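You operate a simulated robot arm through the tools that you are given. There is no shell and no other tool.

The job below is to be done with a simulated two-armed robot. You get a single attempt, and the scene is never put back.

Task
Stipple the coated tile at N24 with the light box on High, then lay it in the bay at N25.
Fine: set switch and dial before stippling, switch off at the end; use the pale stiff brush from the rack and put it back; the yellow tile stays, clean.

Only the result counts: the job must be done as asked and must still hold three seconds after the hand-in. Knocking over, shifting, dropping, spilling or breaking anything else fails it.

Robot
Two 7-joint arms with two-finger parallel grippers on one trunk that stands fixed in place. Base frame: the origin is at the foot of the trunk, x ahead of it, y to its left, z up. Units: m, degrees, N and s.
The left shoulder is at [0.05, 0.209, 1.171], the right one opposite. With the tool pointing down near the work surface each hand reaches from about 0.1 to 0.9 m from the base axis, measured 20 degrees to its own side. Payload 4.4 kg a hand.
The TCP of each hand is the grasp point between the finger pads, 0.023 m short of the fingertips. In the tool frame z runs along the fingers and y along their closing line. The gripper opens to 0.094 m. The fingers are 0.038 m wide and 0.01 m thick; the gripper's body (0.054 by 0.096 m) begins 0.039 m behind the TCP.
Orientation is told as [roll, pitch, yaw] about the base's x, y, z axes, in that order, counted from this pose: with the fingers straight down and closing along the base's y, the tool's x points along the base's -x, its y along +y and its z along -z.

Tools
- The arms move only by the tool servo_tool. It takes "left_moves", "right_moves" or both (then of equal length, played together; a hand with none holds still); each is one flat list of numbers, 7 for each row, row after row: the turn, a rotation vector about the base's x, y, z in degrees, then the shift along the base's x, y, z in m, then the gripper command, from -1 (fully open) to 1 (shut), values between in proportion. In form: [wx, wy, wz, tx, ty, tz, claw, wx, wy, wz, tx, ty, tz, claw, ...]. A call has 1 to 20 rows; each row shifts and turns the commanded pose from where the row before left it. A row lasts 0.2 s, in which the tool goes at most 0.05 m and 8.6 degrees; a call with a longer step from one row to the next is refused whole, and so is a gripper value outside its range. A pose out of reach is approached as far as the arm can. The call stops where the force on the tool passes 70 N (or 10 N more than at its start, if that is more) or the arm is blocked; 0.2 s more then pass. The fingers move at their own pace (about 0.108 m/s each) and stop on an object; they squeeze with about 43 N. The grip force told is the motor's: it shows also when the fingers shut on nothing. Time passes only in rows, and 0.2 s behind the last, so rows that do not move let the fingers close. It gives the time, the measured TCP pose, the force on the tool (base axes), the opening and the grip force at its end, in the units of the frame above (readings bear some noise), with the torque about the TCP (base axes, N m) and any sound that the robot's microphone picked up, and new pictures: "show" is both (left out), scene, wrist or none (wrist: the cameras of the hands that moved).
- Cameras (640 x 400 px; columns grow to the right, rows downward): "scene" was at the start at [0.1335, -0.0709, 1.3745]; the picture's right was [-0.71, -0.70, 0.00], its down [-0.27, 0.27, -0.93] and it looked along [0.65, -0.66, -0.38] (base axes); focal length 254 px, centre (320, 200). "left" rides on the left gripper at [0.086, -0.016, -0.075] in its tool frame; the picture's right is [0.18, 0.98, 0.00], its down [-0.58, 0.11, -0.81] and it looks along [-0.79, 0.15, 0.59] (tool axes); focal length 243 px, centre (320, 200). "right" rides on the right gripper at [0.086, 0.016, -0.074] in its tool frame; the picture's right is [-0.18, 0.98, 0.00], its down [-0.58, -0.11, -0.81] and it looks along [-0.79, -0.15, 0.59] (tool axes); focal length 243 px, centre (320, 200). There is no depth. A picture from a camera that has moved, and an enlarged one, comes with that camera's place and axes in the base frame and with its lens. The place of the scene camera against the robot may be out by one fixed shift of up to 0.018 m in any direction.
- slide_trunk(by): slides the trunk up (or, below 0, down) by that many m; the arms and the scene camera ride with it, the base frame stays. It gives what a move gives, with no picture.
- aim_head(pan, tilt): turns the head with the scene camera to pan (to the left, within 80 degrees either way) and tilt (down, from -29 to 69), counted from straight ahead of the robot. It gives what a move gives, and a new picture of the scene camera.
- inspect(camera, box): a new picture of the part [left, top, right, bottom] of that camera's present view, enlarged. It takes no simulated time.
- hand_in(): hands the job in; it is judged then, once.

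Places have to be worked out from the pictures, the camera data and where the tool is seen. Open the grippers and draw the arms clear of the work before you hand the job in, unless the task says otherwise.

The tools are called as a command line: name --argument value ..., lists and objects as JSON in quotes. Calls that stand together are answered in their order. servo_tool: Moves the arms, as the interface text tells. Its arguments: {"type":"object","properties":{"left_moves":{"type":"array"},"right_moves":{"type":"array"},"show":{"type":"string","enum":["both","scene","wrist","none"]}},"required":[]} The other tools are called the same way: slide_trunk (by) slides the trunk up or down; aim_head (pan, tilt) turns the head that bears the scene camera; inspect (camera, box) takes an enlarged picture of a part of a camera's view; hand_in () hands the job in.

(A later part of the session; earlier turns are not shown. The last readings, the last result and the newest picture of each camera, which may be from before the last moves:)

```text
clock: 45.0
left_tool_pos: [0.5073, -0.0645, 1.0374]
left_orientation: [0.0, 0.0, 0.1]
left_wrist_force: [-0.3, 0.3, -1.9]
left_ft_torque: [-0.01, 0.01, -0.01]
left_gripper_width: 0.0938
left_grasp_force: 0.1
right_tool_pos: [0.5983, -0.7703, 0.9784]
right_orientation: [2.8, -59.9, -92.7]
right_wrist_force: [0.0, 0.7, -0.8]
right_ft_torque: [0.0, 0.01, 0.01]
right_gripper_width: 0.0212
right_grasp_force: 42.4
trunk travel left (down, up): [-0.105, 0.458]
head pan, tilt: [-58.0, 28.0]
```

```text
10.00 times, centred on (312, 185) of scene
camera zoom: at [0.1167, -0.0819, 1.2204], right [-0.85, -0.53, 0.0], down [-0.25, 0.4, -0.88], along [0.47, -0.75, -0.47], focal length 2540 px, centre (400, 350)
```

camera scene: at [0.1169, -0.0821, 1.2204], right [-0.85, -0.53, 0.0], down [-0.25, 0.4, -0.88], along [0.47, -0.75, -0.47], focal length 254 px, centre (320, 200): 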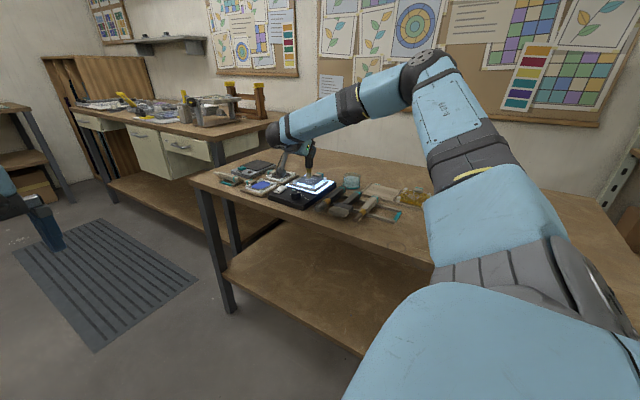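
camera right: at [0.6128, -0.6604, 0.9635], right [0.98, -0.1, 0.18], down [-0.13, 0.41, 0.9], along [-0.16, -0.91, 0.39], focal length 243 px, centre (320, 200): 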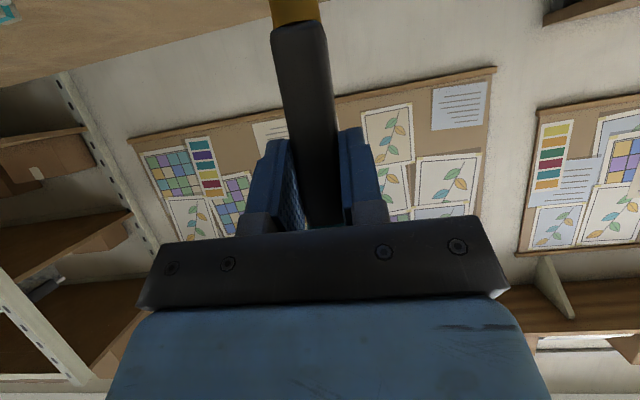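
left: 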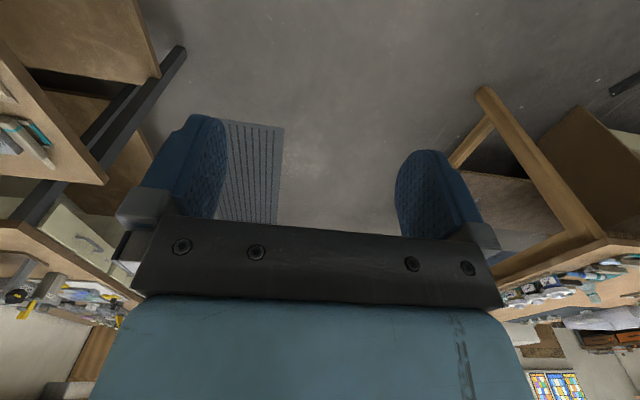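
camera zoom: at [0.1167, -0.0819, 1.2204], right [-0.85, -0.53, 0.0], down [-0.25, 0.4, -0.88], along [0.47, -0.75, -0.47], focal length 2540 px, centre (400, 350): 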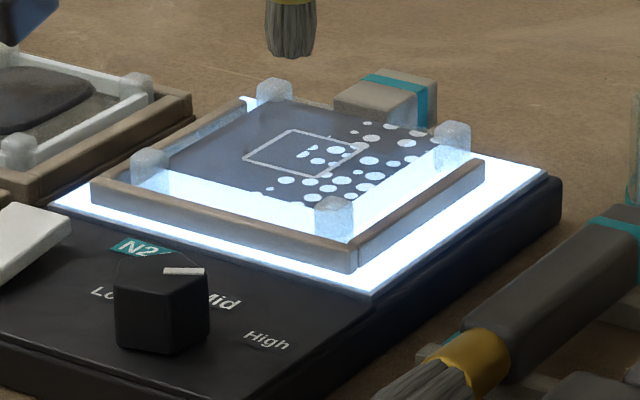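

No change at the same spot, so each dab likely opens the half it falls in. I dab ~13 mm further to +x, on the still dark half.

servo_tool --right_moves '[0, 0, 0, 0.012, 0, -0.02, 1, 0, 0, 0, 0, 0, -0.014, 1, 0, 0, 0, 0, 0, -0.003, 1, 0, 0, 0, 0, 0, -0.003, 1, 0, 0, 0, 0, 0, 0, 1]' --show "none"

inspect --camera "scene" --box '[280, 165, 344, 205]'

```text
clock: 46.2
left_tool_pos: [0.508, -0.0635, 1.0376]
left_orientation: [0.0, 0.0, -0.1]
left_wrist_force: [0.6, -0.1, 0.1]
left_ft_torque: [0.01, 0.01, -0.01]
left_gripper_width: 0.0941
left_grasp_force: 0.0
right_tool_pos: [0.6095, -0.7696, 0.939]
right_orientation: [2.7, -59.9, -92.8]
right_wrist_force: [0.4, -0.3, 0.7]
right_ft_torque: [-0.02, 0.04, 0.02]
right_gripper_width: 0.0214
right_grasp_force: 42.4
trunk travel left (down, up): [-0.105, 0.458]
head pan, tilt: [-58.0, 28.0]
```

```text
10.00 times, centred on (312, 185) of scene
camera zoom: at [0.1168, -0.082, 1.2204], right [-0.85, -0.53, 0.0], down [-0.25, 0.4, -0.88], along [0.47, -0.75, -0.47], focal length 2540 px, centre (400, 350)
```

zoom: 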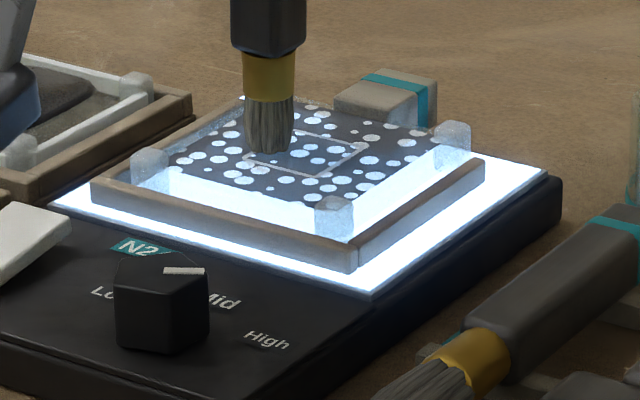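

Now dots cover the whole tile. I lift off and inspect.

servo_tool --right_moves '[0, 0, 0, 0, 0, 0.004, 1, 0, 0, 0, 0, 0, 0.016, 1, 0, 0, 0, 0, 0, 0.035, 1, 0, 0, 0, 0, 0, 0, 1]' --show "none"

inspect --camera "scene" --box '[280, 165, 344, 205]'

```text
clock: 47.2
left_tool_pos: [0.5073, -0.0638, 1.0361]
left_orientation: [0.1, 0.0, -0.1]
left_wrist_force: [0.2, -0.1, -0.9]
left_ft_torque: [0.02, 0.02, 0.02]
left_gripper_width: 0.0937
left_grasp_force: 0.1
right_tool_pos: [0.6091, -0.7707, 0.9935]
right_orientation: [2.6, -59.9, -92.6]
right_wrist_force: [-0.1, 0.1, -1.4]
right_ft_torque: [-0.02, 0.0, -0.02]
right_gripper_width: 0.0213
right_grasp_force: 42.6
trunk travel left (down, up): [-0.105, 0.458]
head pan, tilt: [-58.0, 28.0]
```

```text
10.00 times, centred on (312, 185) of scene
camera zoom: at [0.1172, -0.0826, 1.2202], right [-0.85, -0.53, 0.0], down [-0.25, 0.4, -0.88], along [0.47, -0.75, -0.47], focal length 2540 px, centre (400, 350)
```

zoom: 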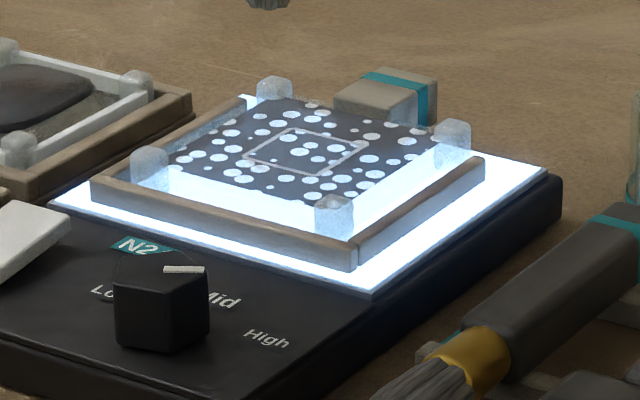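

The whole coat is evenly stippled. I carry the brush back the exact reverse way to above its rack place.

servo_tool --right_moves '[8, 0, 0, -0.0292, 0.0012, 0.0007, 1, 8.2, 0, 0, -0.0292, 0.0012, 0.0007, 1, 8.2, 0, 0, -0.0292, 0.0012, 0.0007, 1, 8.2, 0, 0, -0.0292, 0.0012, 0.0007, 1, 8.2, 0, 0, -0.0292, 0.0012, 0.0007, 1, 8.2, 0, 0, -0.0292, 0.0012, 0.0007, 1, 8.2, 0, 0, -0.0292, 0.0012, 0.0007, 1, 8.2, 0, 0, -0.0292, 0.0012, 0.0007, 1, 8.2, 0, 0, -0.0292, 0.0012, 0.0007, 1, 8.2, 0, 0, -0.0292, 0.0012, 0.0007, 1, 8.2, 0, 0, -0.0291, 0.0013, 0.0, 1, 0, 0, 0, 0, 0, 0, 1]'

inspect --camera "scene" --box '[340, 140, 436, 200]'

```text
clock: 49.8
left_tool_pos: [0.5067, -0.0635, 1.0379]
left_orientation: [0.0, 0.0, 0.0]
left_wrist_force: [0.6, -0.2, 0.8]
left_ft_torque: [0.02, 0.0, 0.01]
left_gripper_width: 0.0943
left_grasp_force: 0.1
right_tool_pos: [0.3029, -0.7452, 0.9698]
right_orientation: [-0.2, 30.2, -91.6]
right_wrist_force: [-0.7, -0.3, -0.9]
right_ft_torque: [-0.01, -0.01, 0.01]
right_gripper_width: 0.0214
right_grasp_force: 43.2
right hand out of reach, approached as far as the arm can: row 10, 11
trunk travel left (down, up): [-0.105, 0.458]
head pan, tilt: [-58.0, 28.0]
camera scene: at [0.1167, -0.0823, 1.2204], right [-0.85, -0.53, 0.0], down [-0.25, 0.4, -0.88], along [0.47, -0.75, -0.47], focal length 254 px, centre (320, 200)
camera right: at [0.319, -0.706, 1.078], right [0.98, -0.18, -0.1], down [-0.13, -0.9, 0.41], along [-0.16, -0.38, -0.91], focal length 243 px, centre (320, 200)
```

scene: 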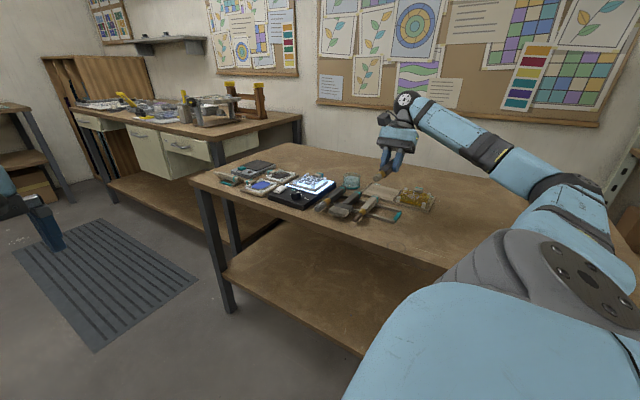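
right: 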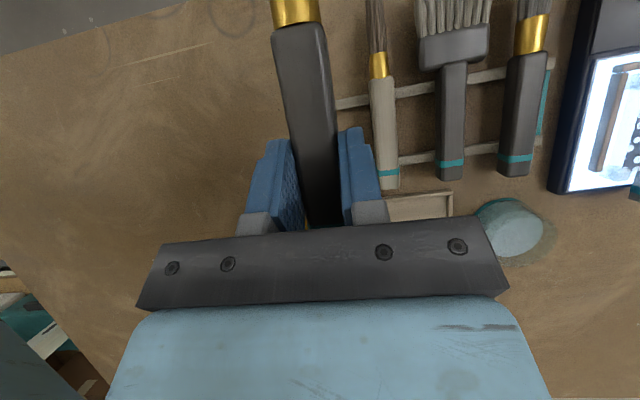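

```text
6.67 times, centred on (388, 170) of scene
camera zoom: at [0.1167, -0.0823, 1.2204], right [-0.85, -0.53, 0.0], down [-0.25, 0.4, -0.88], along [0.47, -0.75, -0.47], focal length 1694 px, centre (-133, 400)
```

zoom: 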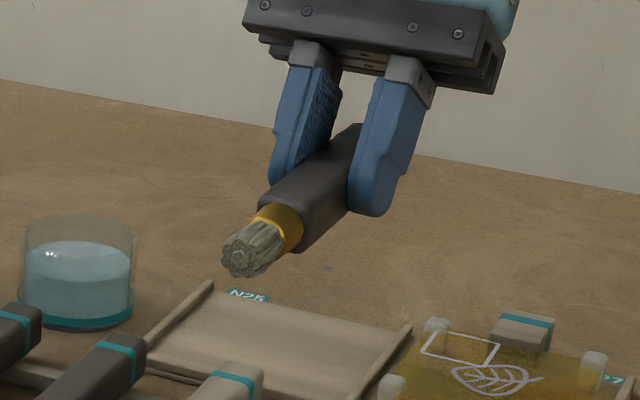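

The arm came back with another elbow posture and stopped 1-3 cm short of the commanded place. I step down 3 cm to see whether the target becomes reachable and how the commanded pose counts.

servo_tool --right_moves '[0, 0, 0, 0, 0, -0.03, 1, 0, 0, 0, 0, 0, 0, 1]' --show "none"

```text
clock: 50.4
left_tool_pos: [0.5077, -0.0627, 1.0378]
left_orientation: [0.0, 0.1, 0.0]
left_wrist_force: [0.0, -0.2, -0.7]
left_ft_torque: [0.01, 0.02, -0.03]
left_gripper_width: 0.0938
left_grasp_force: 0.2
right_tool_pos: [0.3053, -0.7437, 0.9406]
right_orientation: [-0.4, 30.1, -91.6]
right_wrist_force: [0.1, -1.2, -0.7]
right_ft_torque: [-0.02, -0.01, 0.01]
right_gripper_width: 0.0214
right_grasp_force: 42.7
trunk travel left (down, up): [-0.105, 0.458]
head pan, tilt: [-58.0, 28.0]
```

The commanded pose follows the reached one, so I now shift to the grasp spot (0.2887,-0.7567) at this height.

servo_tool --right_moves '[0, 0, 0, -0.0075, -0.0065, 0, 1, 0, 0, 0, -0.0075, -0.0065, 0, 1, 0, 0, 0, 0, 0, 0, 1]' --show "none"

```text
clock: 51.2
left_tool_pos: [0.5075, -0.0632, 1.0381]
left_orientation: [0.0, -0.1, 0.0]
left_wrist_force: [-0.2, -0.8, -0.4]
left_ft_torque: [0.02, -0.02, 0.01]
left_gripper_width: 0.094
left_grasp_force: 0.1
right_tool_pos: [0.29, -0.7573, 0.9411]
right_orientation: [-0.5, 30.1, -91.6]
right_wrist_force: [-0.8, 0.1, -0.7]
right_ft_torque: [-0.03, 0.02, -0.01]
right_gripper_width: 0.0214
right_grasp_force: 42.8
trunk travel left (down, up): [-0.105, 0.458]
head pan, tilt: [-58.0, 28.0]
```

servo_tool --right_moves '[0, 0, 0, -0.001, 0.0005, -0.03, 1, 0, 0, 0, 0, 0, -0.03, 1, 0, 0, 0, 0, 0, -0.03, 1, 0, 0, 0, 0, 0, 0, 1]' --show "wrist"

inspect --camera "scene" --box '[340, 180, 436, 240]'

```text
clock: 52.2
left_tool_pos: [0.5077, -0.0617, 1.0387]
left_orientation: [0.0, -0.1, 0.0]
left_wrist_force: [0.4, -0.8, -0.1]
left_ft_torque: [0.0, -0.01, 0.0]
left_gripper_width: 0.0941
left_grasp_force: 0.1
right_tool_pos: [0.2882, -0.7581, 0.8521]
right_orientation: [-0.4, 30.2, -91.5]
right_wrist_force: [-0.5, 0.0, -1.1]
right_ft_torque: [-0.04, 0.01, 0.0]
right_gripper_width: 0.0215
right_grasp_force: 43.2
trunk travel left (down, up): [-0.105, 0.458]
head pan, tilt: [-58.0, 28.0]
camera right: at [0.305, -0.7186, 0.9595], right [0.98, -0.18, -0.1], down [-0.13, -0.9, 0.41], along [-0.16, -0.39, -0.91], focal length 243 px, centre (320, 200)
```

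right: 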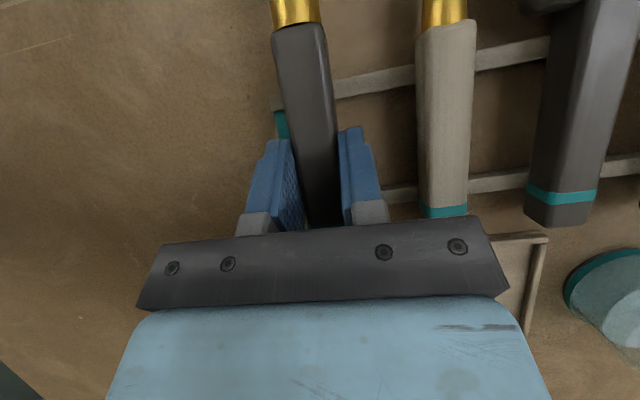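

```text
6.67 times, centred on (388, 210) of scene
camera zoom: at [0.1169, -0.0818, 1.2204], right [-0.85, -0.53, 0.0], down [-0.25, 0.4, -0.88], along [0.47, -0.75, -0.47], focal length 1694 px, centre (-133, 133)
```

zoom: 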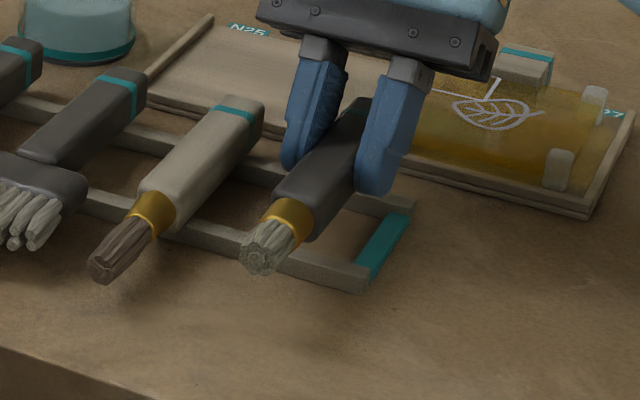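

servo_tool --right_moves '[0, 0, 0, 0, 0.001, -0.01, 1, 0, 0, 0, 0, 0, -0.006, 1, 0, 0, 0, 0, 0, -0.0045, 1, 0, 0, 0, 0, 0, 0, 1]' --show "wrist"

inspect --camera "scene" --box '[340, 180, 436, 240]'

```text
clock: 53.2
left_tool_pos: [0.5068, -0.0614, 1.0378]
left_orientation: [0.0, 0.0, 0.1]
left_wrist_force: [-0.1, -1.5, 0.6]
left_ft_torque: [0.03, -0.03, 0.02]
left_gripper_width: 0.094
left_grasp_force: 0.1
right_tool_pos: [0.2883, -0.7557, 0.8324]
right_orientation: [-0.2, 30.0, -91.5]
right_wrist_force: [0.3, -3.4, 9.4]
right_ft_torque: [0.22, -0.06, -0.07]
right_gripper_width: 0.0212
right_grasp_force: 42.2
trunk travel left (down, up): [-0.105, 0.458]
head pan, tilt: [-58.0, 28.0]
camera right: at [0.3054, -0.7162, 0.9397], right [0.98, -0.18, -0.1], down [-0.13, -0.9, 0.41], along [-0.16, -0.39, -0.91], focal length 243 px, centre (320, 200)
```

right: 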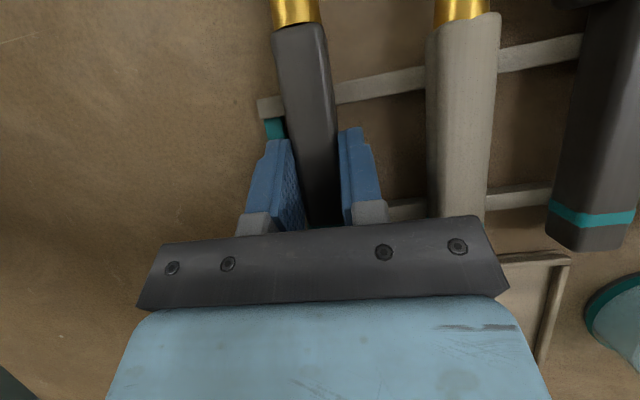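

```text
6.67 times, centred on (388, 210) of scene
camera zoom: at [0.1164, -0.0815, 1.2206], right [-0.85, -0.53, 0.0], down [-0.25, 0.4, -0.88], along [0.47, -0.75, -0.47], focal length 1694 px, centre (-133, 133)
```

zoom: 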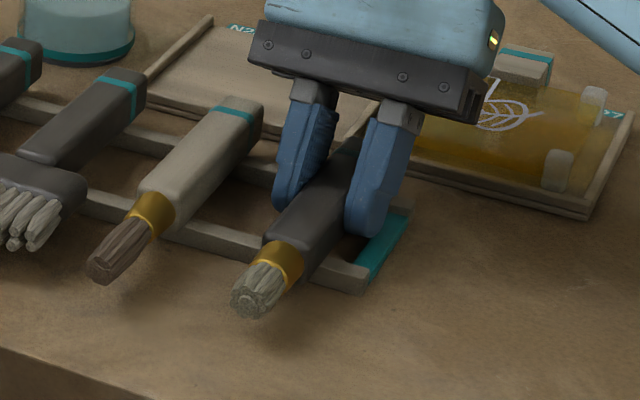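

The brush rests on the rails (9 N) at its former place. I open just enough to clear the handle and rise along the fingers' line.

servo_tool --right_moves '[0, 0, 0, 0, 0, 0.0008, 1, 0, 0, 0, 0, 0, 0, 0.3, 0, 0, 0, 0, 0, 0, 0.15, 0, 0, 0, 0, 0, 0, 0.15, 0, 0, 0, 0, 0, 0.02, 0.15, 0, 0, 0, 0, 0, 0.04, 0.15, 0, 0, 0, 0, 0, 0.04, 0.15, 0, 0, 0, 0, 0, 0.03, 0.15]'

inspect --camera "scene" --box '[340, 180, 436, 240]'

```text
clock: 55.0
left_tool_pos: [0.5069, -0.0626, 1.0374]
left_orientation: [0.0, 0.0, -0.1]
left_wrist_force: [-0.4, 0.3, 0.1]
left_ft_torque: [0.05, 0.01, -0.01]
left_gripper_width: 0.0942
left_grasp_force: 0.0
right_tool_pos: [0.2954, -0.7545, 0.9618]
right_orientation: [-0.2, 30.1, -91.5]
right_wrist_force: [0.0, -0.3, 0.3]
right_ft_torque: [-0.06, -0.03, 0.02]
right_gripper_width: 0.0401
right_grasp_force: 0.0
trunk travel left (down, up): [-0.105, 0.458]
head pan, tilt: [-58.0, 28.0]
camera scene: at [0.1168, -0.0816, 1.2204], right [-0.85, -0.53, 0.0], down [-0.25, 0.4, -0.88], along [0.47, -0.75, -0.47], focal length 254 px, centre (320, 200)
camera right: at [0.3122, -0.715, 1.0691], right [0.98, -0.18, -0.1], down [-0.13, -0.9, 0.41], along [-0.16, -0.39, -0.91], focal length 243 px, centre (320, 200)
```

scene: 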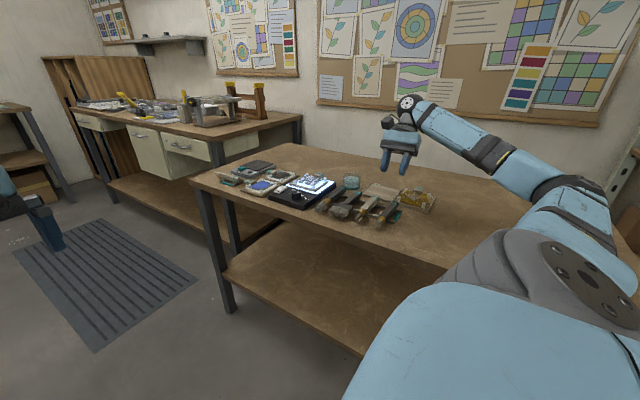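
right: 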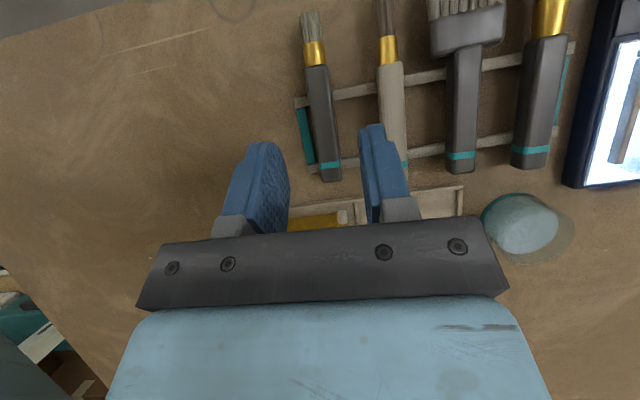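

```text
6.67 times, centred on (388, 210) of scene
camera zoom: at [0.1168, -0.0816, 1.2204], right [-0.85, -0.53, 0.0], down [-0.25, 0.4, -0.88], along [0.47, -0.75, -0.47], focal length 1694 px, centre (-133, 133)
```

zoom: 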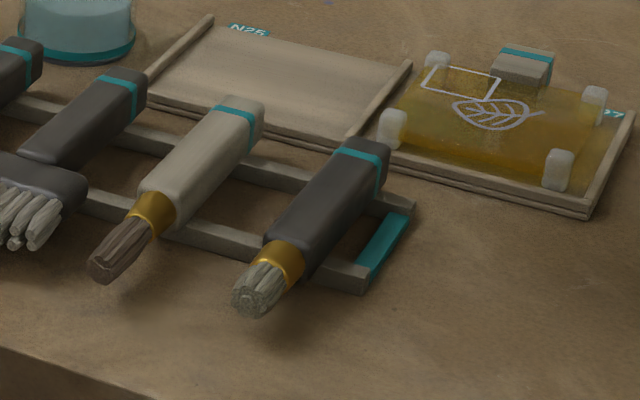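

The brush is back in its place, with nothing disturbed. Now the tile: I bring the hand near the tab at the tile's back with a -20° lean (tips outward) to view it and test the reach.

servo_tool --right_moves '[-6.2, 0, 0.2, 0.03, 0.002, 0.01, -0.1, -6.2, 0, 0.2, 0.039, 0.002, 0.005, -0.1, -6.2, 0, 0.2, 0.039, 0.002, 0.0, -0.1, -6.2, 0, 0.2, 0.039, 0.002, 0.0, -0.1, -6.2, 0, 0.2, 0.039, 0.002, 0.0, -0.1, -6.2, 0, 0.2, 0.039, 0.002, 0.0, -0.1, -6.2, 0, 0.2, 0.039, 0.002, 0.0, -0.1, -6.2, 0, 0.1, 0.039, 0.002, 0.0, -0.1, 0, 0, 0, 0, 0, 0, -0.1]'

inspect --camera "right" --box '[192, 60, 448, 220]'

inspect --camera "scene" --box '[272, 160, 352, 210]'

```text
clock: 57.0
left_tool_pos: [0.5075, -0.063, 1.0376]
left_orientation: [0.0, 0.0, 0.0]
left_wrist_force: [0.0, -0.4, -0.1]
left_ft_torque: [0.04, -0.01, 0.04]
left_gripper_width: 0.0939
left_grasp_force: 0.2
right_tool_pos: [0.5922, -0.7405, 0.9767]
right_orientation: [0.2, -19.6, -89.9]
right_wrist_force: [-0.5, 0.5, -0.6]
right_ft_torque: [0.02, 0.02, 0.03]
right_gripper_width: 0.0515
right_grasp_force: 0.1
trunk travel left (down, up): [-0.105, 0.458]
head pan, tilt: [-58.0, 28.0]
camera scene: at [0.1166, -0.0822, 1.2204], right [-0.85, -0.53, 0.0], down [-0.25, 0.4, -0.88], along [0.47, -0.75, -0.47], focal length 254 px, centre (320, 200)
camera right: at [0.6076, -0.6314, 1.017], right [0.98, -0.17, 0.06], down [-0.11, -0.28, 0.95], along [-0.14, -0.95, -0.29], focal length 243 px, centre (320, 200)
```

scene: 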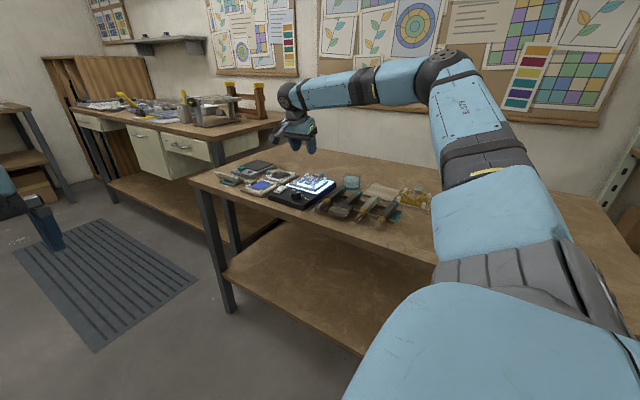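
right: 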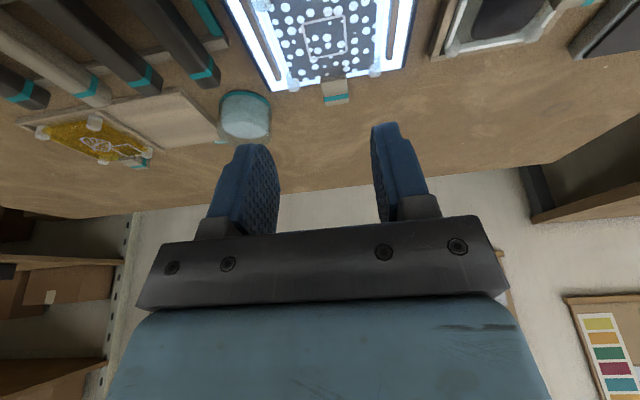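

```text
2.50 times, centred on (320, 140) of right
camera zoom: at [0.6076, -0.6314, 1.017], right [0.98, -0.17, 0.06], down [-0.11, -0.28, 0.95], along [-0.14, -0.95, -0.29], focal length 606 px, centre (320, 350)
```

zoom: 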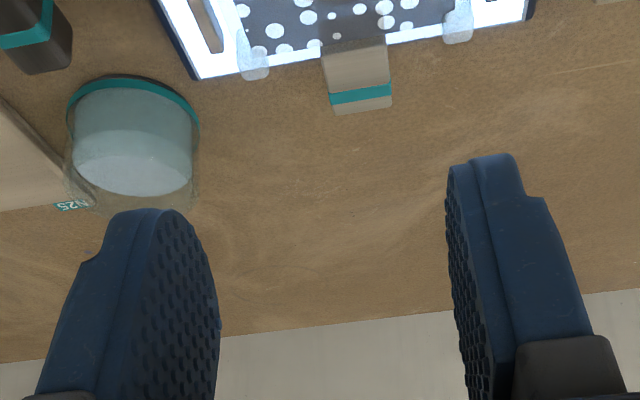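

```text
8.00 times, centred on (312, 185) of scene
camera zoom: at [0.1166, -0.0822, 1.2204], right [-0.85, -0.53, 0.0], down [-0.25, 0.4, -0.88], along [0.47, -0.75, -0.47], focal length 2032 px, centre (384, 320)
```

zoom: 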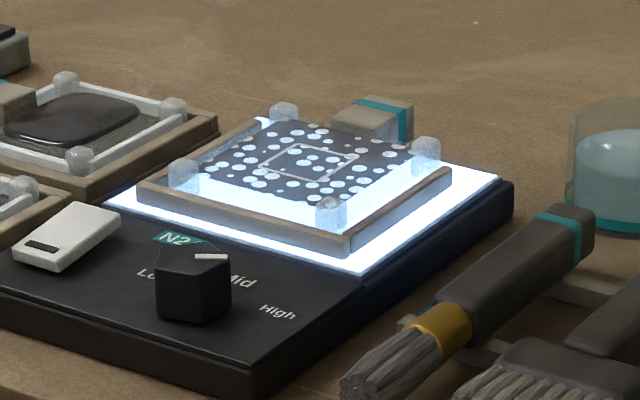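

The tab on the tile's back is about 24 mm wide at x≈0.600, y≈-0.816…-0.852, top z≈0.84. I approach above it, opening only to ~36 mm so that the fingers stay between the tile's back posts, and test the reach.

servo_tool --right_moves '[0, 0, 0, 0.0025, -0.034, -0.01, 0.23, 0, 0, 0, 0.0025, -0.034, -0.01, 0.23, 0, 0, 0, 0.0025, -0.034, -0.01, 0.23, 0, 0, 0, 0, 0, 0, 0.23]'

inspect --camera "right" --box '[192, 40, 448, 200]'

inspect --camera "scene" --box '[272, 160, 352, 210]'

```text
clock: 58.0
left_tool_pos: [0.5074, -0.0626, 1.0369]
left_orientation: [0.1, 0.1, 0.1]
left_wrist_force: [-0.4, 0.8, -0.7]
left_ft_torque: [0.01, 0.02, 0.02]
left_gripper_width: 0.094
left_grasp_force: 0.1
right_tool_pos: [0.5998, -0.8407, 0.9462]
right_orientation: [0.1, -19.6, -90.0]
right_wrist_force: [0.5, -0.1, 1.3]
right_ft_torque: [0.01, 0.03, 0.0]
right_gripper_width: 0.0363
right_grasp_force: 0.0
trunk travel left (down, up): [-0.105, 0.458]
head pan, tilt: [-58.0, 28.0]
camera scene: at [0.1166, -0.0817, 1.2205], right [-0.85, -0.53, 0.0], down [-0.25, 0.4, -0.88], along [0.47, -0.75, -0.47], focal length 254 px, centre (320, 200)
camera right: at [0.6152, -0.733, 0.9871], right [0.98, -0.17, 0.07], down [-0.11, -0.28, 0.95], along [-0.14, -0.95, -0.29], focal length 243 px, centre (320, 200)
```

scene: 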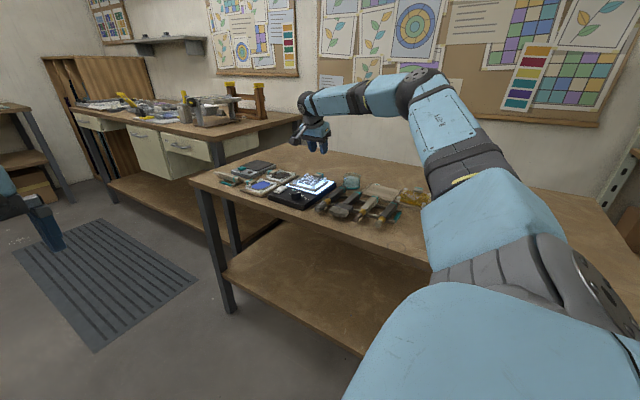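
right: 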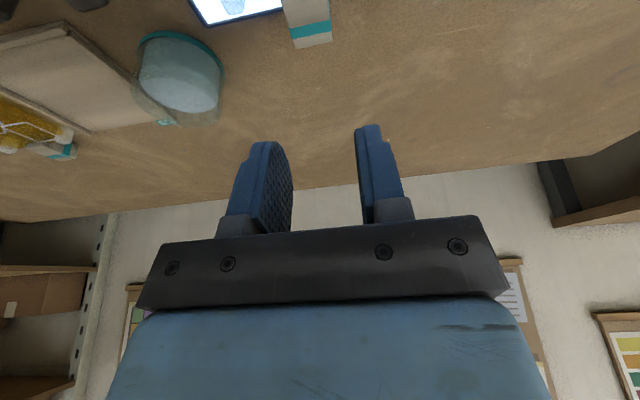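

```text
2.50 times, centred on (320, 120) of right
camera zoom: at [0.6152, -0.733, 0.9871], right [0.98, -0.17, 0.07], down [-0.11, -0.28, 0.95], along [-0.14, -0.95, -0.29], focal length 606 px, centre (320, 400)
```

zoom: 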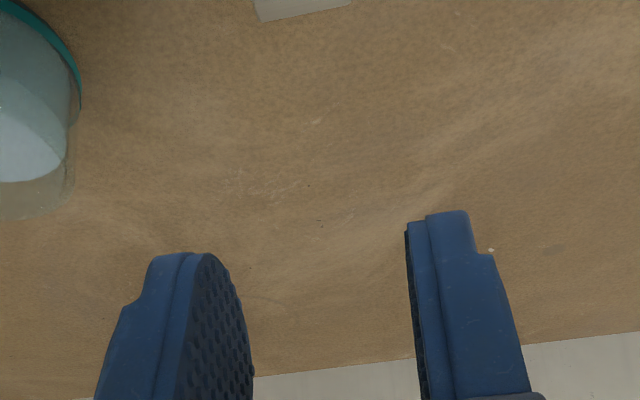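

```text
8.00 times, centred on (312, 185) of scene
camera zoom: at [0.1166, -0.0817, 1.2205], right [-0.85, -0.53, 0.0], down [-0.25, 0.4, -0.88], along [0.47, -0.75, -0.47], focal length 2032 px, centre (384, 320)
```

zoom: 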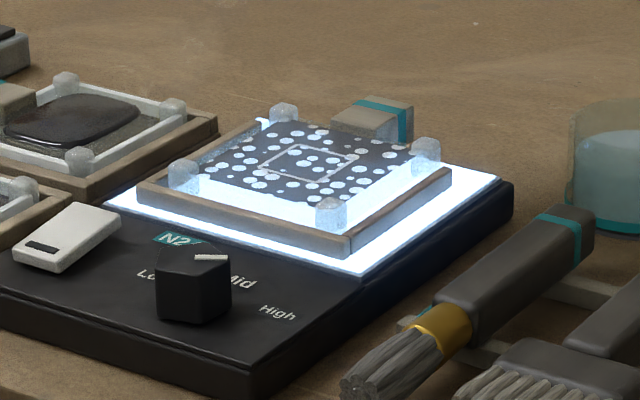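

Reach is fine here. I zoom on the tab in the wrist view for the exact offset.

inspect --camera "right" --box '[240, 0, 400, 100]'

```text
4.00 times, centred on (320, 50) of right
camera zoom: at [0.6152, -0.733, 0.9871], right [0.98, -0.17, 0.07], down [-0.11, -0.28, 0.95], along [-0.14, -0.95, -0.29], focal length 970 px, centre (320, 800)
```

zoom: 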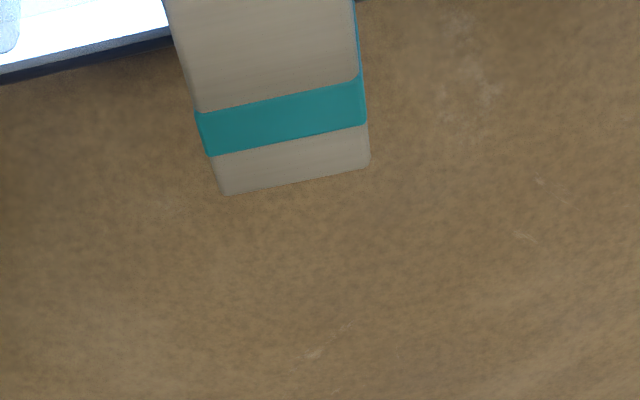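

The tab's top is z≈0.840, back edge y≈-0.858, centre x≈0.599. I descend so the fingers straddle it, stopping just above the box top.

servo_tool --right_moves '[0, 0, 0, -0.0005, -0.002, -0.03, 0.23, 0, 0, 0, -0.0005, -0.002, -0.03, 0.23, 0, 0, 0, 0, 0, -0.015, 0.23, 0, 0, 0, 0, 0, 0, 0.23]' --show "wrist"

inspect --camera "scene" --box '[272, 150, 352, 200]'

inspect --camera "right" --box '[240, 60, 400, 160]'

```text
clock: 59.0
left_tool_pos: [0.5079, -0.0626, 1.0363]
left_orientation: [0.1, 0.1, 0.0]
left_wrist_force: [0.6, 0.3, -0.3]
left_ft_torque: [0.0, 0.01, 0.01]
left_gripper_width: 0.0938
left_grasp_force: 0.0
right_tool_pos: [0.6016, -0.8442, 0.8712]
right_orientation: [0.3, -19.5, -89.9]
right_wrist_force: [-0.2, 0.1, 0.4]
right_ft_torque: [0.02, -0.03, -0.01]
right_gripper_width: 0.0362
right_grasp_force: 0.1
trunk travel left (down, up): [-0.105, 0.458]
head pan, tilt: [-58.0, 28.0]
camera right: at [0.6156, -0.7365, 0.9117], right [0.98, -0.17, 0.06], down [-0.11, -0.28, 0.95], along [-0.14, -0.94, -0.29], focal length 243 px, centre (320, 200)
```

right: 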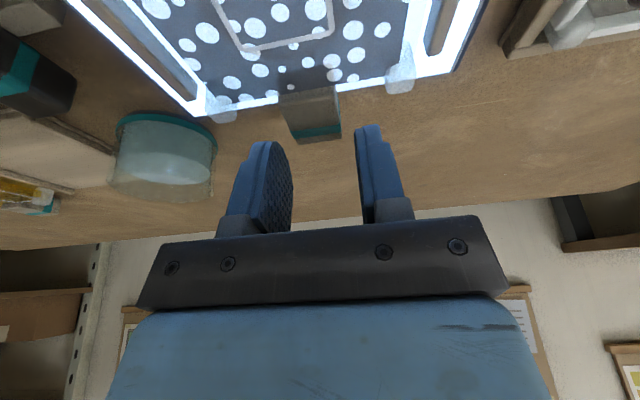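

```text
8.00 times, centred on (312, 175) of scene
camera zoom: at [0.1167, -0.0819, 1.2204], right [-0.85, -0.53, 0.0], down [-0.25, 0.4, -0.88], along [0.47, -0.75, -0.47], focal length 2032 px, centre (384, 400)
```

zoom: 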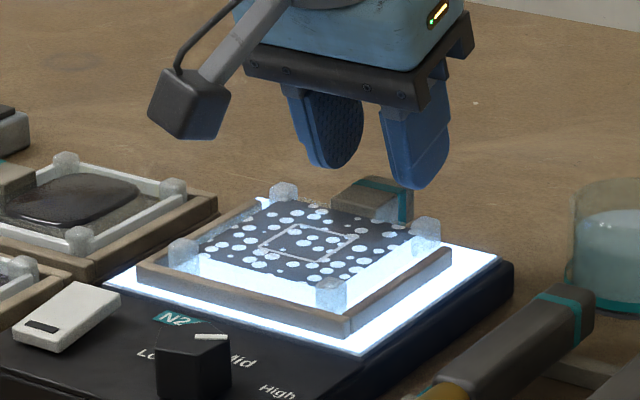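

```text
4.00 times, centred on (320, 110) of right
camera zoom: at [0.6156, -0.7365, 0.9117], right [0.98, -0.17, 0.06], down [-0.11, -0.28, 0.95], along [-0.14, -0.94, -0.29], focal length 970 px, centre (320, 560)
```

zoom: 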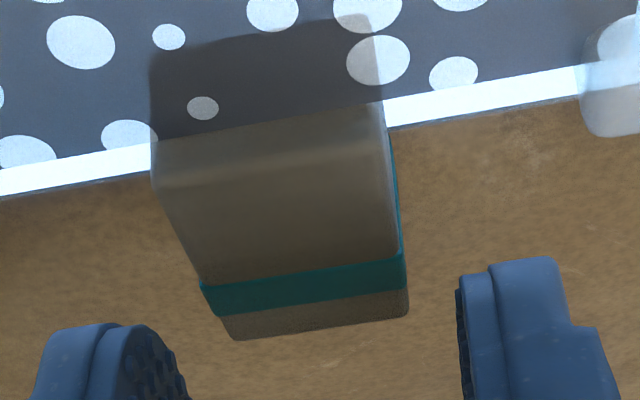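

The fingers are centred on the tab within 1 mm. I go down the last 2 cm and close on it.

servo_tool --right_moves '[0, 0, 0, -0.0008, -0.001, -0.01, 0.23, 0, 0, 0, 0, 0, -0.006, 0.23, 0, 0, 0, 0, 0, -0.004, 0.23, 0, 0, 0, 0, 0, 0, 0.23]' --show "wrist"

inspect --camera "scene" --box '[272, 150, 352, 200]'

inspect --camera "right" --box '[240, 80, 400, 180]'

```text
clock: 60.0
left_tool_pos: [0.5076, -0.063, 1.0366]
left_orientation: [0.2, 0.0, 0.1]
left_wrist_force: [-0.1, -0.3, 0.3]
left_ft_torque: [-0.03, 0.03, -0.02]
left_gripper_width: 0.0942
left_grasp_force: 0.0
right_tool_pos: [0.5992, -0.8464, 0.8512]
right_orientation: [0.2, -19.4, -89.9]
right_wrist_force: [0.1, 1.1, 0.2]
right_ft_torque: [0.01, -0.01, 0.0]
right_gripper_width: 0.0361
right_grasp_force: 0.2
trunk travel left (down, up): [-0.105, 0.458]
head pan, tilt: [-58.0, 28.0]
camera right: at [0.6137, -0.7376, 0.8928], right [0.98, -0.17, 0.06], down [-0.11, -0.28, 0.95], along [-0.14, -0.94, -0.29], focal length 243 px, centre (320, 200)
```

right: 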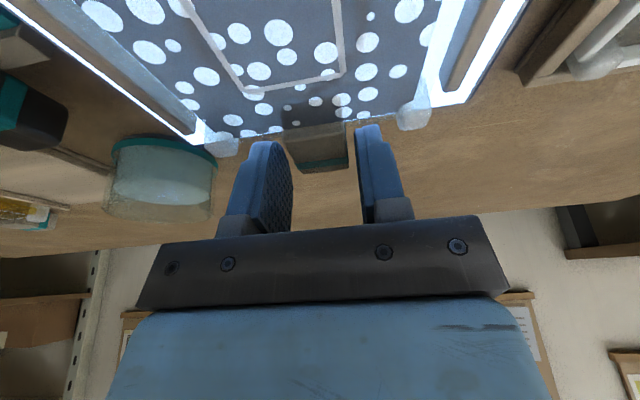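

```text
8.00 times, centred on (312, 175) of scene
camera zoom: at [0.1168, -0.082, 1.2204], right [-0.85, -0.53, 0.0], down [-0.25, 0.4, -0.88], along [0.47, -0.75, -0.47], focal length 2032 px, centre (384, 400)
```

zoom: 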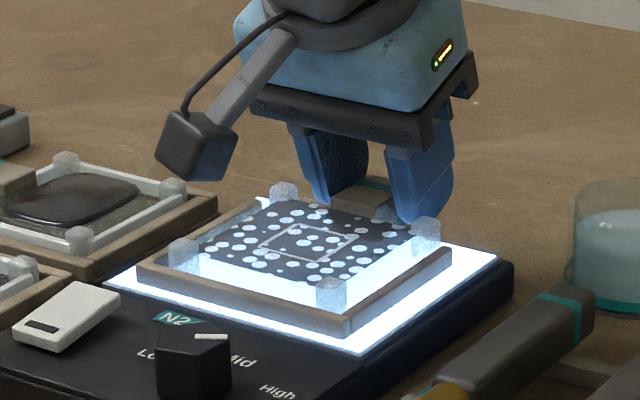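

```text
4.00 times, centred on (320, 130) of right
camera zoom: at [0.6137, -0.7376, 0.8928], right [0.98, -0.17, 0.06], down [-0.11, -0.28, 0.95], along [-0.14, -0.94, -0.29], focal length 970 px, centre (320, 480)
```

zoom: 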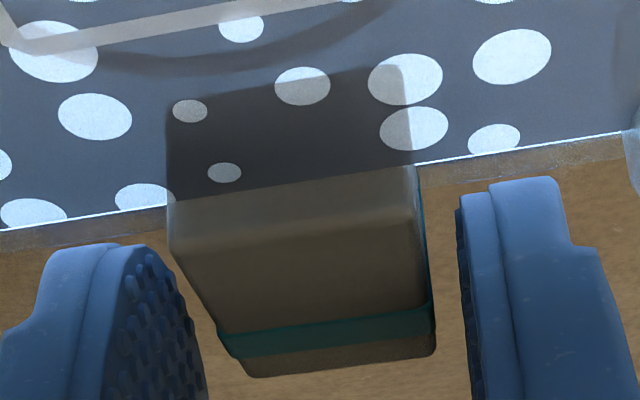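

Centred. I close on the tab.

servo_tool --right_moves '[0, 0, 0, 0, 0, 0, 0.4, 0, 0, 0, 0, 0, 0, 1, 0, 0, 0, 0, 0, 0, 1]' --show "none"

inspect --camera "scene" --box '[272, 150, 352, 200]'

inspect --camera "right" --box '[240, 80, 400, 180]'

```text
clock: 60.8
left_tool_pos: [0.5076, -0.0626, 1.0375]
left_orientation: [0.0, 0.0, 0.0]
left_wrist_force: [0.5, -0.2, 0.0]
left_ft_torque: [-0.02, -0.01, 0.06]
left_gripper_width: 0.0939
left_grasp_force: 0.1
right_tool_pos: [0.5989, -0.846, 0.8512]
right_orientation: [0.1, -19.4, -89.9]
right_wrist_force: [-0.3, 0.2, 0.6]
right_ft_torque: [0.05, 0.02, -0.08]
right_gripper_width: 0.0253
right_grasp_force: 43.1
trunk travel left (down, up): [-0.105, 0.458]
head pan, tilt: [-58.0, 28.0]
```

```text
8.00 times, centred on (312, 175) of scene
camera zoom: at [0.1169, -0.0821, 1.2204], right [-0.85, -0.53, 0.0], down [-0.25, 0.4, -0.88], along [0.47, -0.75, -0.47], focal length 2032 px, centre (384, 400)
```

zoom: 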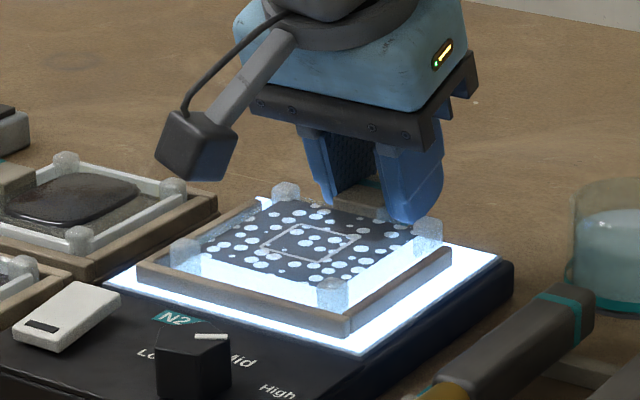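

```text
4.00 times, centred on (320, 130) of right
camera zoom: at [0.6137, -0.7376, 0.8928], right [0.98, -0.17, 0.06], down [-0.11, -0.28, 0.95], along [-0.14, -0.94, -0.29], focal length 970 px, centre (320, 480)
```

zoom: 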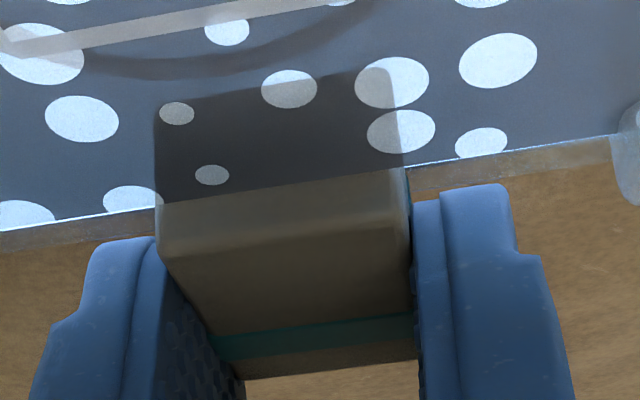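

The tab is gripped (25 mm). I lift the tile straight up 6 cm, slowly at first.

servo_tool --right_moves '[0, 0, 0, 0, 0, 0.005, 1, 0, 0, 0, 0, 0, 0.01, 1, 0, 0, 0, 0, 0, 0.02, 1, 0, 0, 0, 0, 0, 0.025, 1, 0, 0, 0, 0, 0, 0, 1]'

inspect --camera "scene" --box '[272, 140, 352, 190]'

```text
clock: 62.0
left_tool_pos: [0.5077, -0.063, 1.0382]
left_orientation: [0.0, -0.1, 0.0]
left_wrist_force: [-0.2, -0.1, 0.3]
left_ft_torque: [0.01, -0.01, -0.01]
left_gripper_width: 0.0939
left_grasp_force: 0.1
right_tool_pos: [0.5964, -0.847, 0.9104]
right_orientation: [0.0, -19.5, -89.9]
right_wrist_force: [-0.8, 0.1, -0.9]
right_ft_torque: [-0.03, -0.04, -0.01]
right_gripper_width: 0.0253
right_grasp_force: 43.3
trunk travel left (down, up): [-0.105, 0.458]
head pan, tilt: [-58.0, 28.0]
camera scene: at [0.1171, -0.0824, 1.2203], right [-0.85, -0.53, 0.0], down [-0.25, 0.4, -0.88], along [0.47, -0.75, -0.47], focal length 254 px, centre (320, 200)
camera right: at [0.6117, -0.7378, 0.9516], right [0.98, -0.17, 0.06], down [-0.11, -0.28, 0.95], along [-0.15, -0.94, -0.29], focal length 243 px, centre (320, 200)
```

scene: 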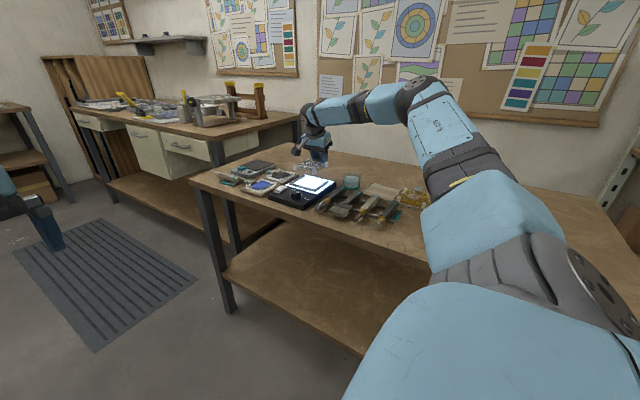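
right: 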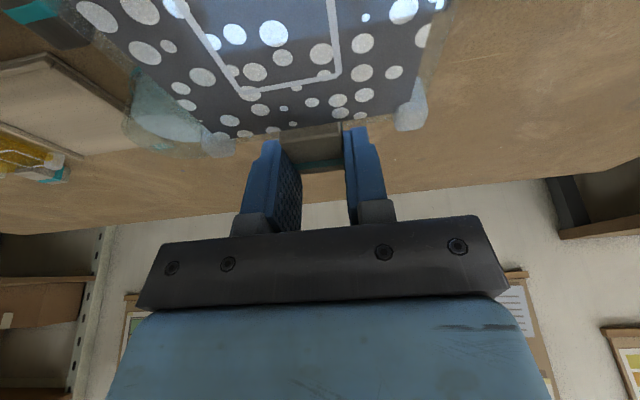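

```text
8.00 times, centred on (312, 165) of scene
camera zoom: at [0.1171, -0.0824, 1.2203], right [-0.85, -0.53, 0.0], down [-0.25, 0.4, -0.88], along [0.47, -0.75, -0.47], focal length 2032 px, centre (384, 480)
```

zoom: 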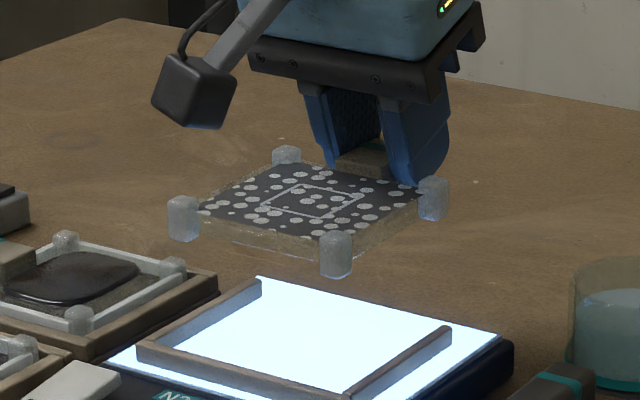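

The tile hangs level in the grip. The bay at N25 shows at the left of the wrist view; I zoom there to fix its place.

inspect --camera "right" --box '[0, 40, 192, 160]'

inspect --camera "scene" --box '[340, 170, 452, 240]'

```text
3.33 times, centred on (96, 100) of right
camera zoom: at [0.6117, -0.7378, 0.9516], right [0.98, -0.17, 0.06], down [-0.11, -0.28, 0.95], along [-0.15, -0.94, -0.29], focal length 809 px, centre (1067, 533)
```

zoom: 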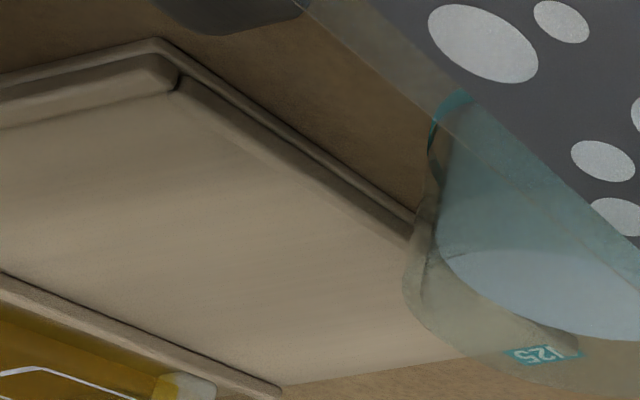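

```text
5.71 times, centred on (396, 205) of scene
camera zoom: at [0.1171, -0.0824, 1.2203], right [-0.85, -0.53, 0.0], down [-0.25, 0.4, -0.88], along [0.47, -0.75, -0.47], focal length 1452 px, centre (-114, 171)
```

zoom: 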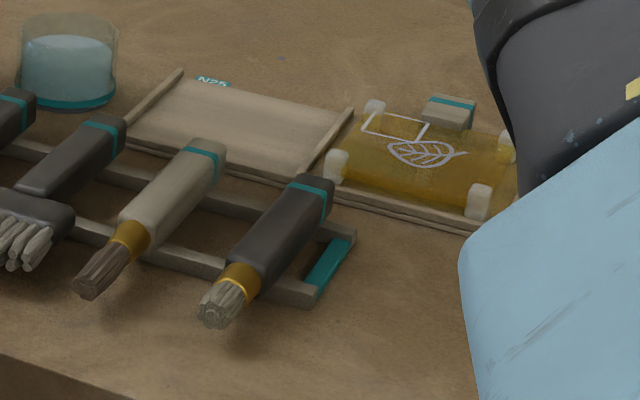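

From the pictures, the N25 bay's inside spans x≈0.310–0.414 with its front stop at y≈-0.839, so the tile's centre should go to about (0.362,-0.892), i.e. TCP ≈(0.362,-0.958). I raise to clear the jar and carry the tile over.

servo_tool --right_moves '[0, 0, 0, 0, 0, 0.03, 1, 0, 0, 0, 0, 0, 0.02, 1, 0, 0, 0, -0.0385, -0.014, 0, 1, 0, 0, 0, -0.039, -0.014, 0, 1, 0, 0, 0, -0.039, -0.014, 0, 1, 0, 0, 0, -0.039, -0.014, 0, 1, 0, 0, 0, -0.039, -0.014, 0, 1, 0, 0, 0, -0.039, -0.014, 0, 1, 0, 0, 0, 0, 0, 0, 1]'

inspect --camera "scene" --box '[332, 140, 444, 210]'

inspect --camera "right" --box '[160, 0, 480, 200]'

```text
clock: 64.0
left_tool_pos: [0.5066, -0.0619, 1.0383]
left_orientation: [0.0, 0.0, 0.1]
left_wrist_force: [0.1, 0.3, 0.4]
left_ft_torque: [0.03, -0.01, 0.0]
left_gripper_width: 0.094
left_grasp_force: 0.0
right_tool_pos: [0.3625, -0.9311, 0.9624]
right_orientation: [0.2, -19.6, -90.0]
right_wrist_force: [0.5, 0.4, 0.4]
right_ft_torque: [-0.04, 0.01, 0.0]
right_gripper_width: 0.0254
right_grasp_force: 43.3
trunk travel left (down, up): [-0.105, 0.458]
head pan, tilt: [-58.0, 28.0]
camera scene: at [0.1167, -0.0815, 1.2204], right [-0.85, -0.53, 0.0], down [-0.25, 0.4, -0.88], along [0.47, -0.75, -0.47], focal length 254 px, centre (320, 200)
camera right: at [0.3778, -0.8235, 1.0036], right [0.98, -0.17, 0.06], down [-0.11, -0.28, 0.95], along [-0.14, -0.95, -0.29], focal length 243 px, centre (320, 200)
```

scene: 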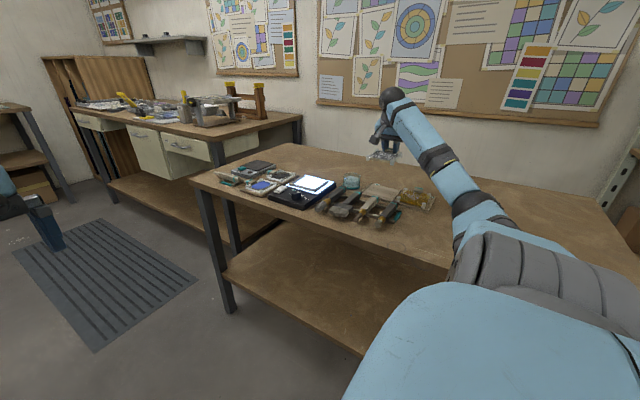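
right: 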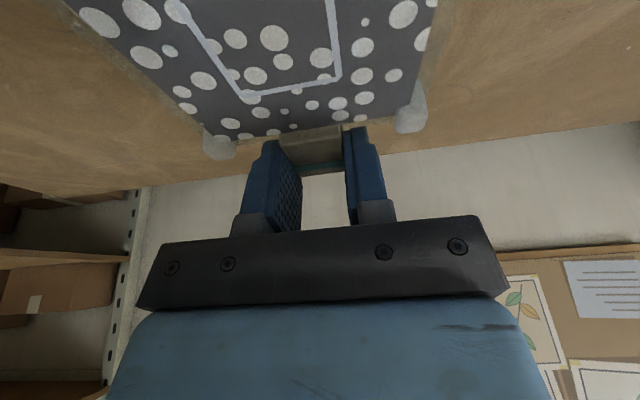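

```text
5.71 times, centred on (388, 175) of scene
camera zoom: at [0.1167, -0.0815, 1.2204], right [-0.85, -0.53, 0.0], down [-0.25, 0.4, -0.88], along [0.47, -0.75, -0.47], focal length 1452 px, centre (-69, 343)
```

zoom: 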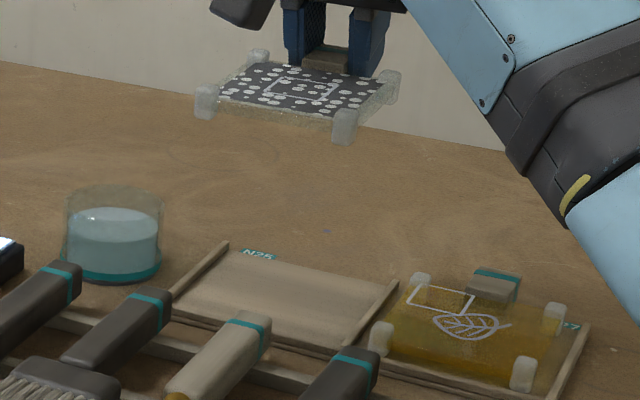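

```text
2.00 times, centred on (320, 100) of right
camera zoom: at [0.3778, -0.8235, 1.0036], right [0.98, -0.17, 0.06], down [-0.11, -0.28, 0.95], along [-0.14, -0.95, -0.29], focal length 485 px, centre (320, 400)
```

zoom: 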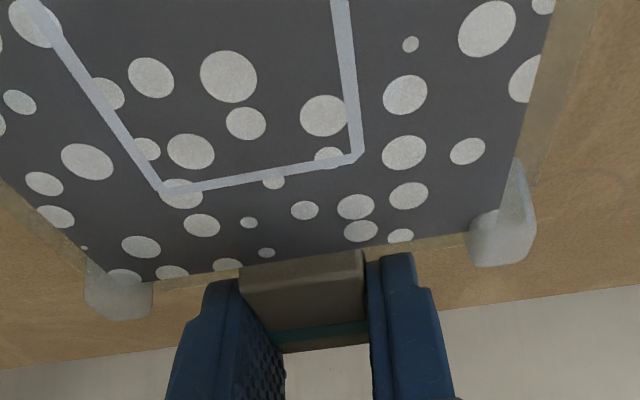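

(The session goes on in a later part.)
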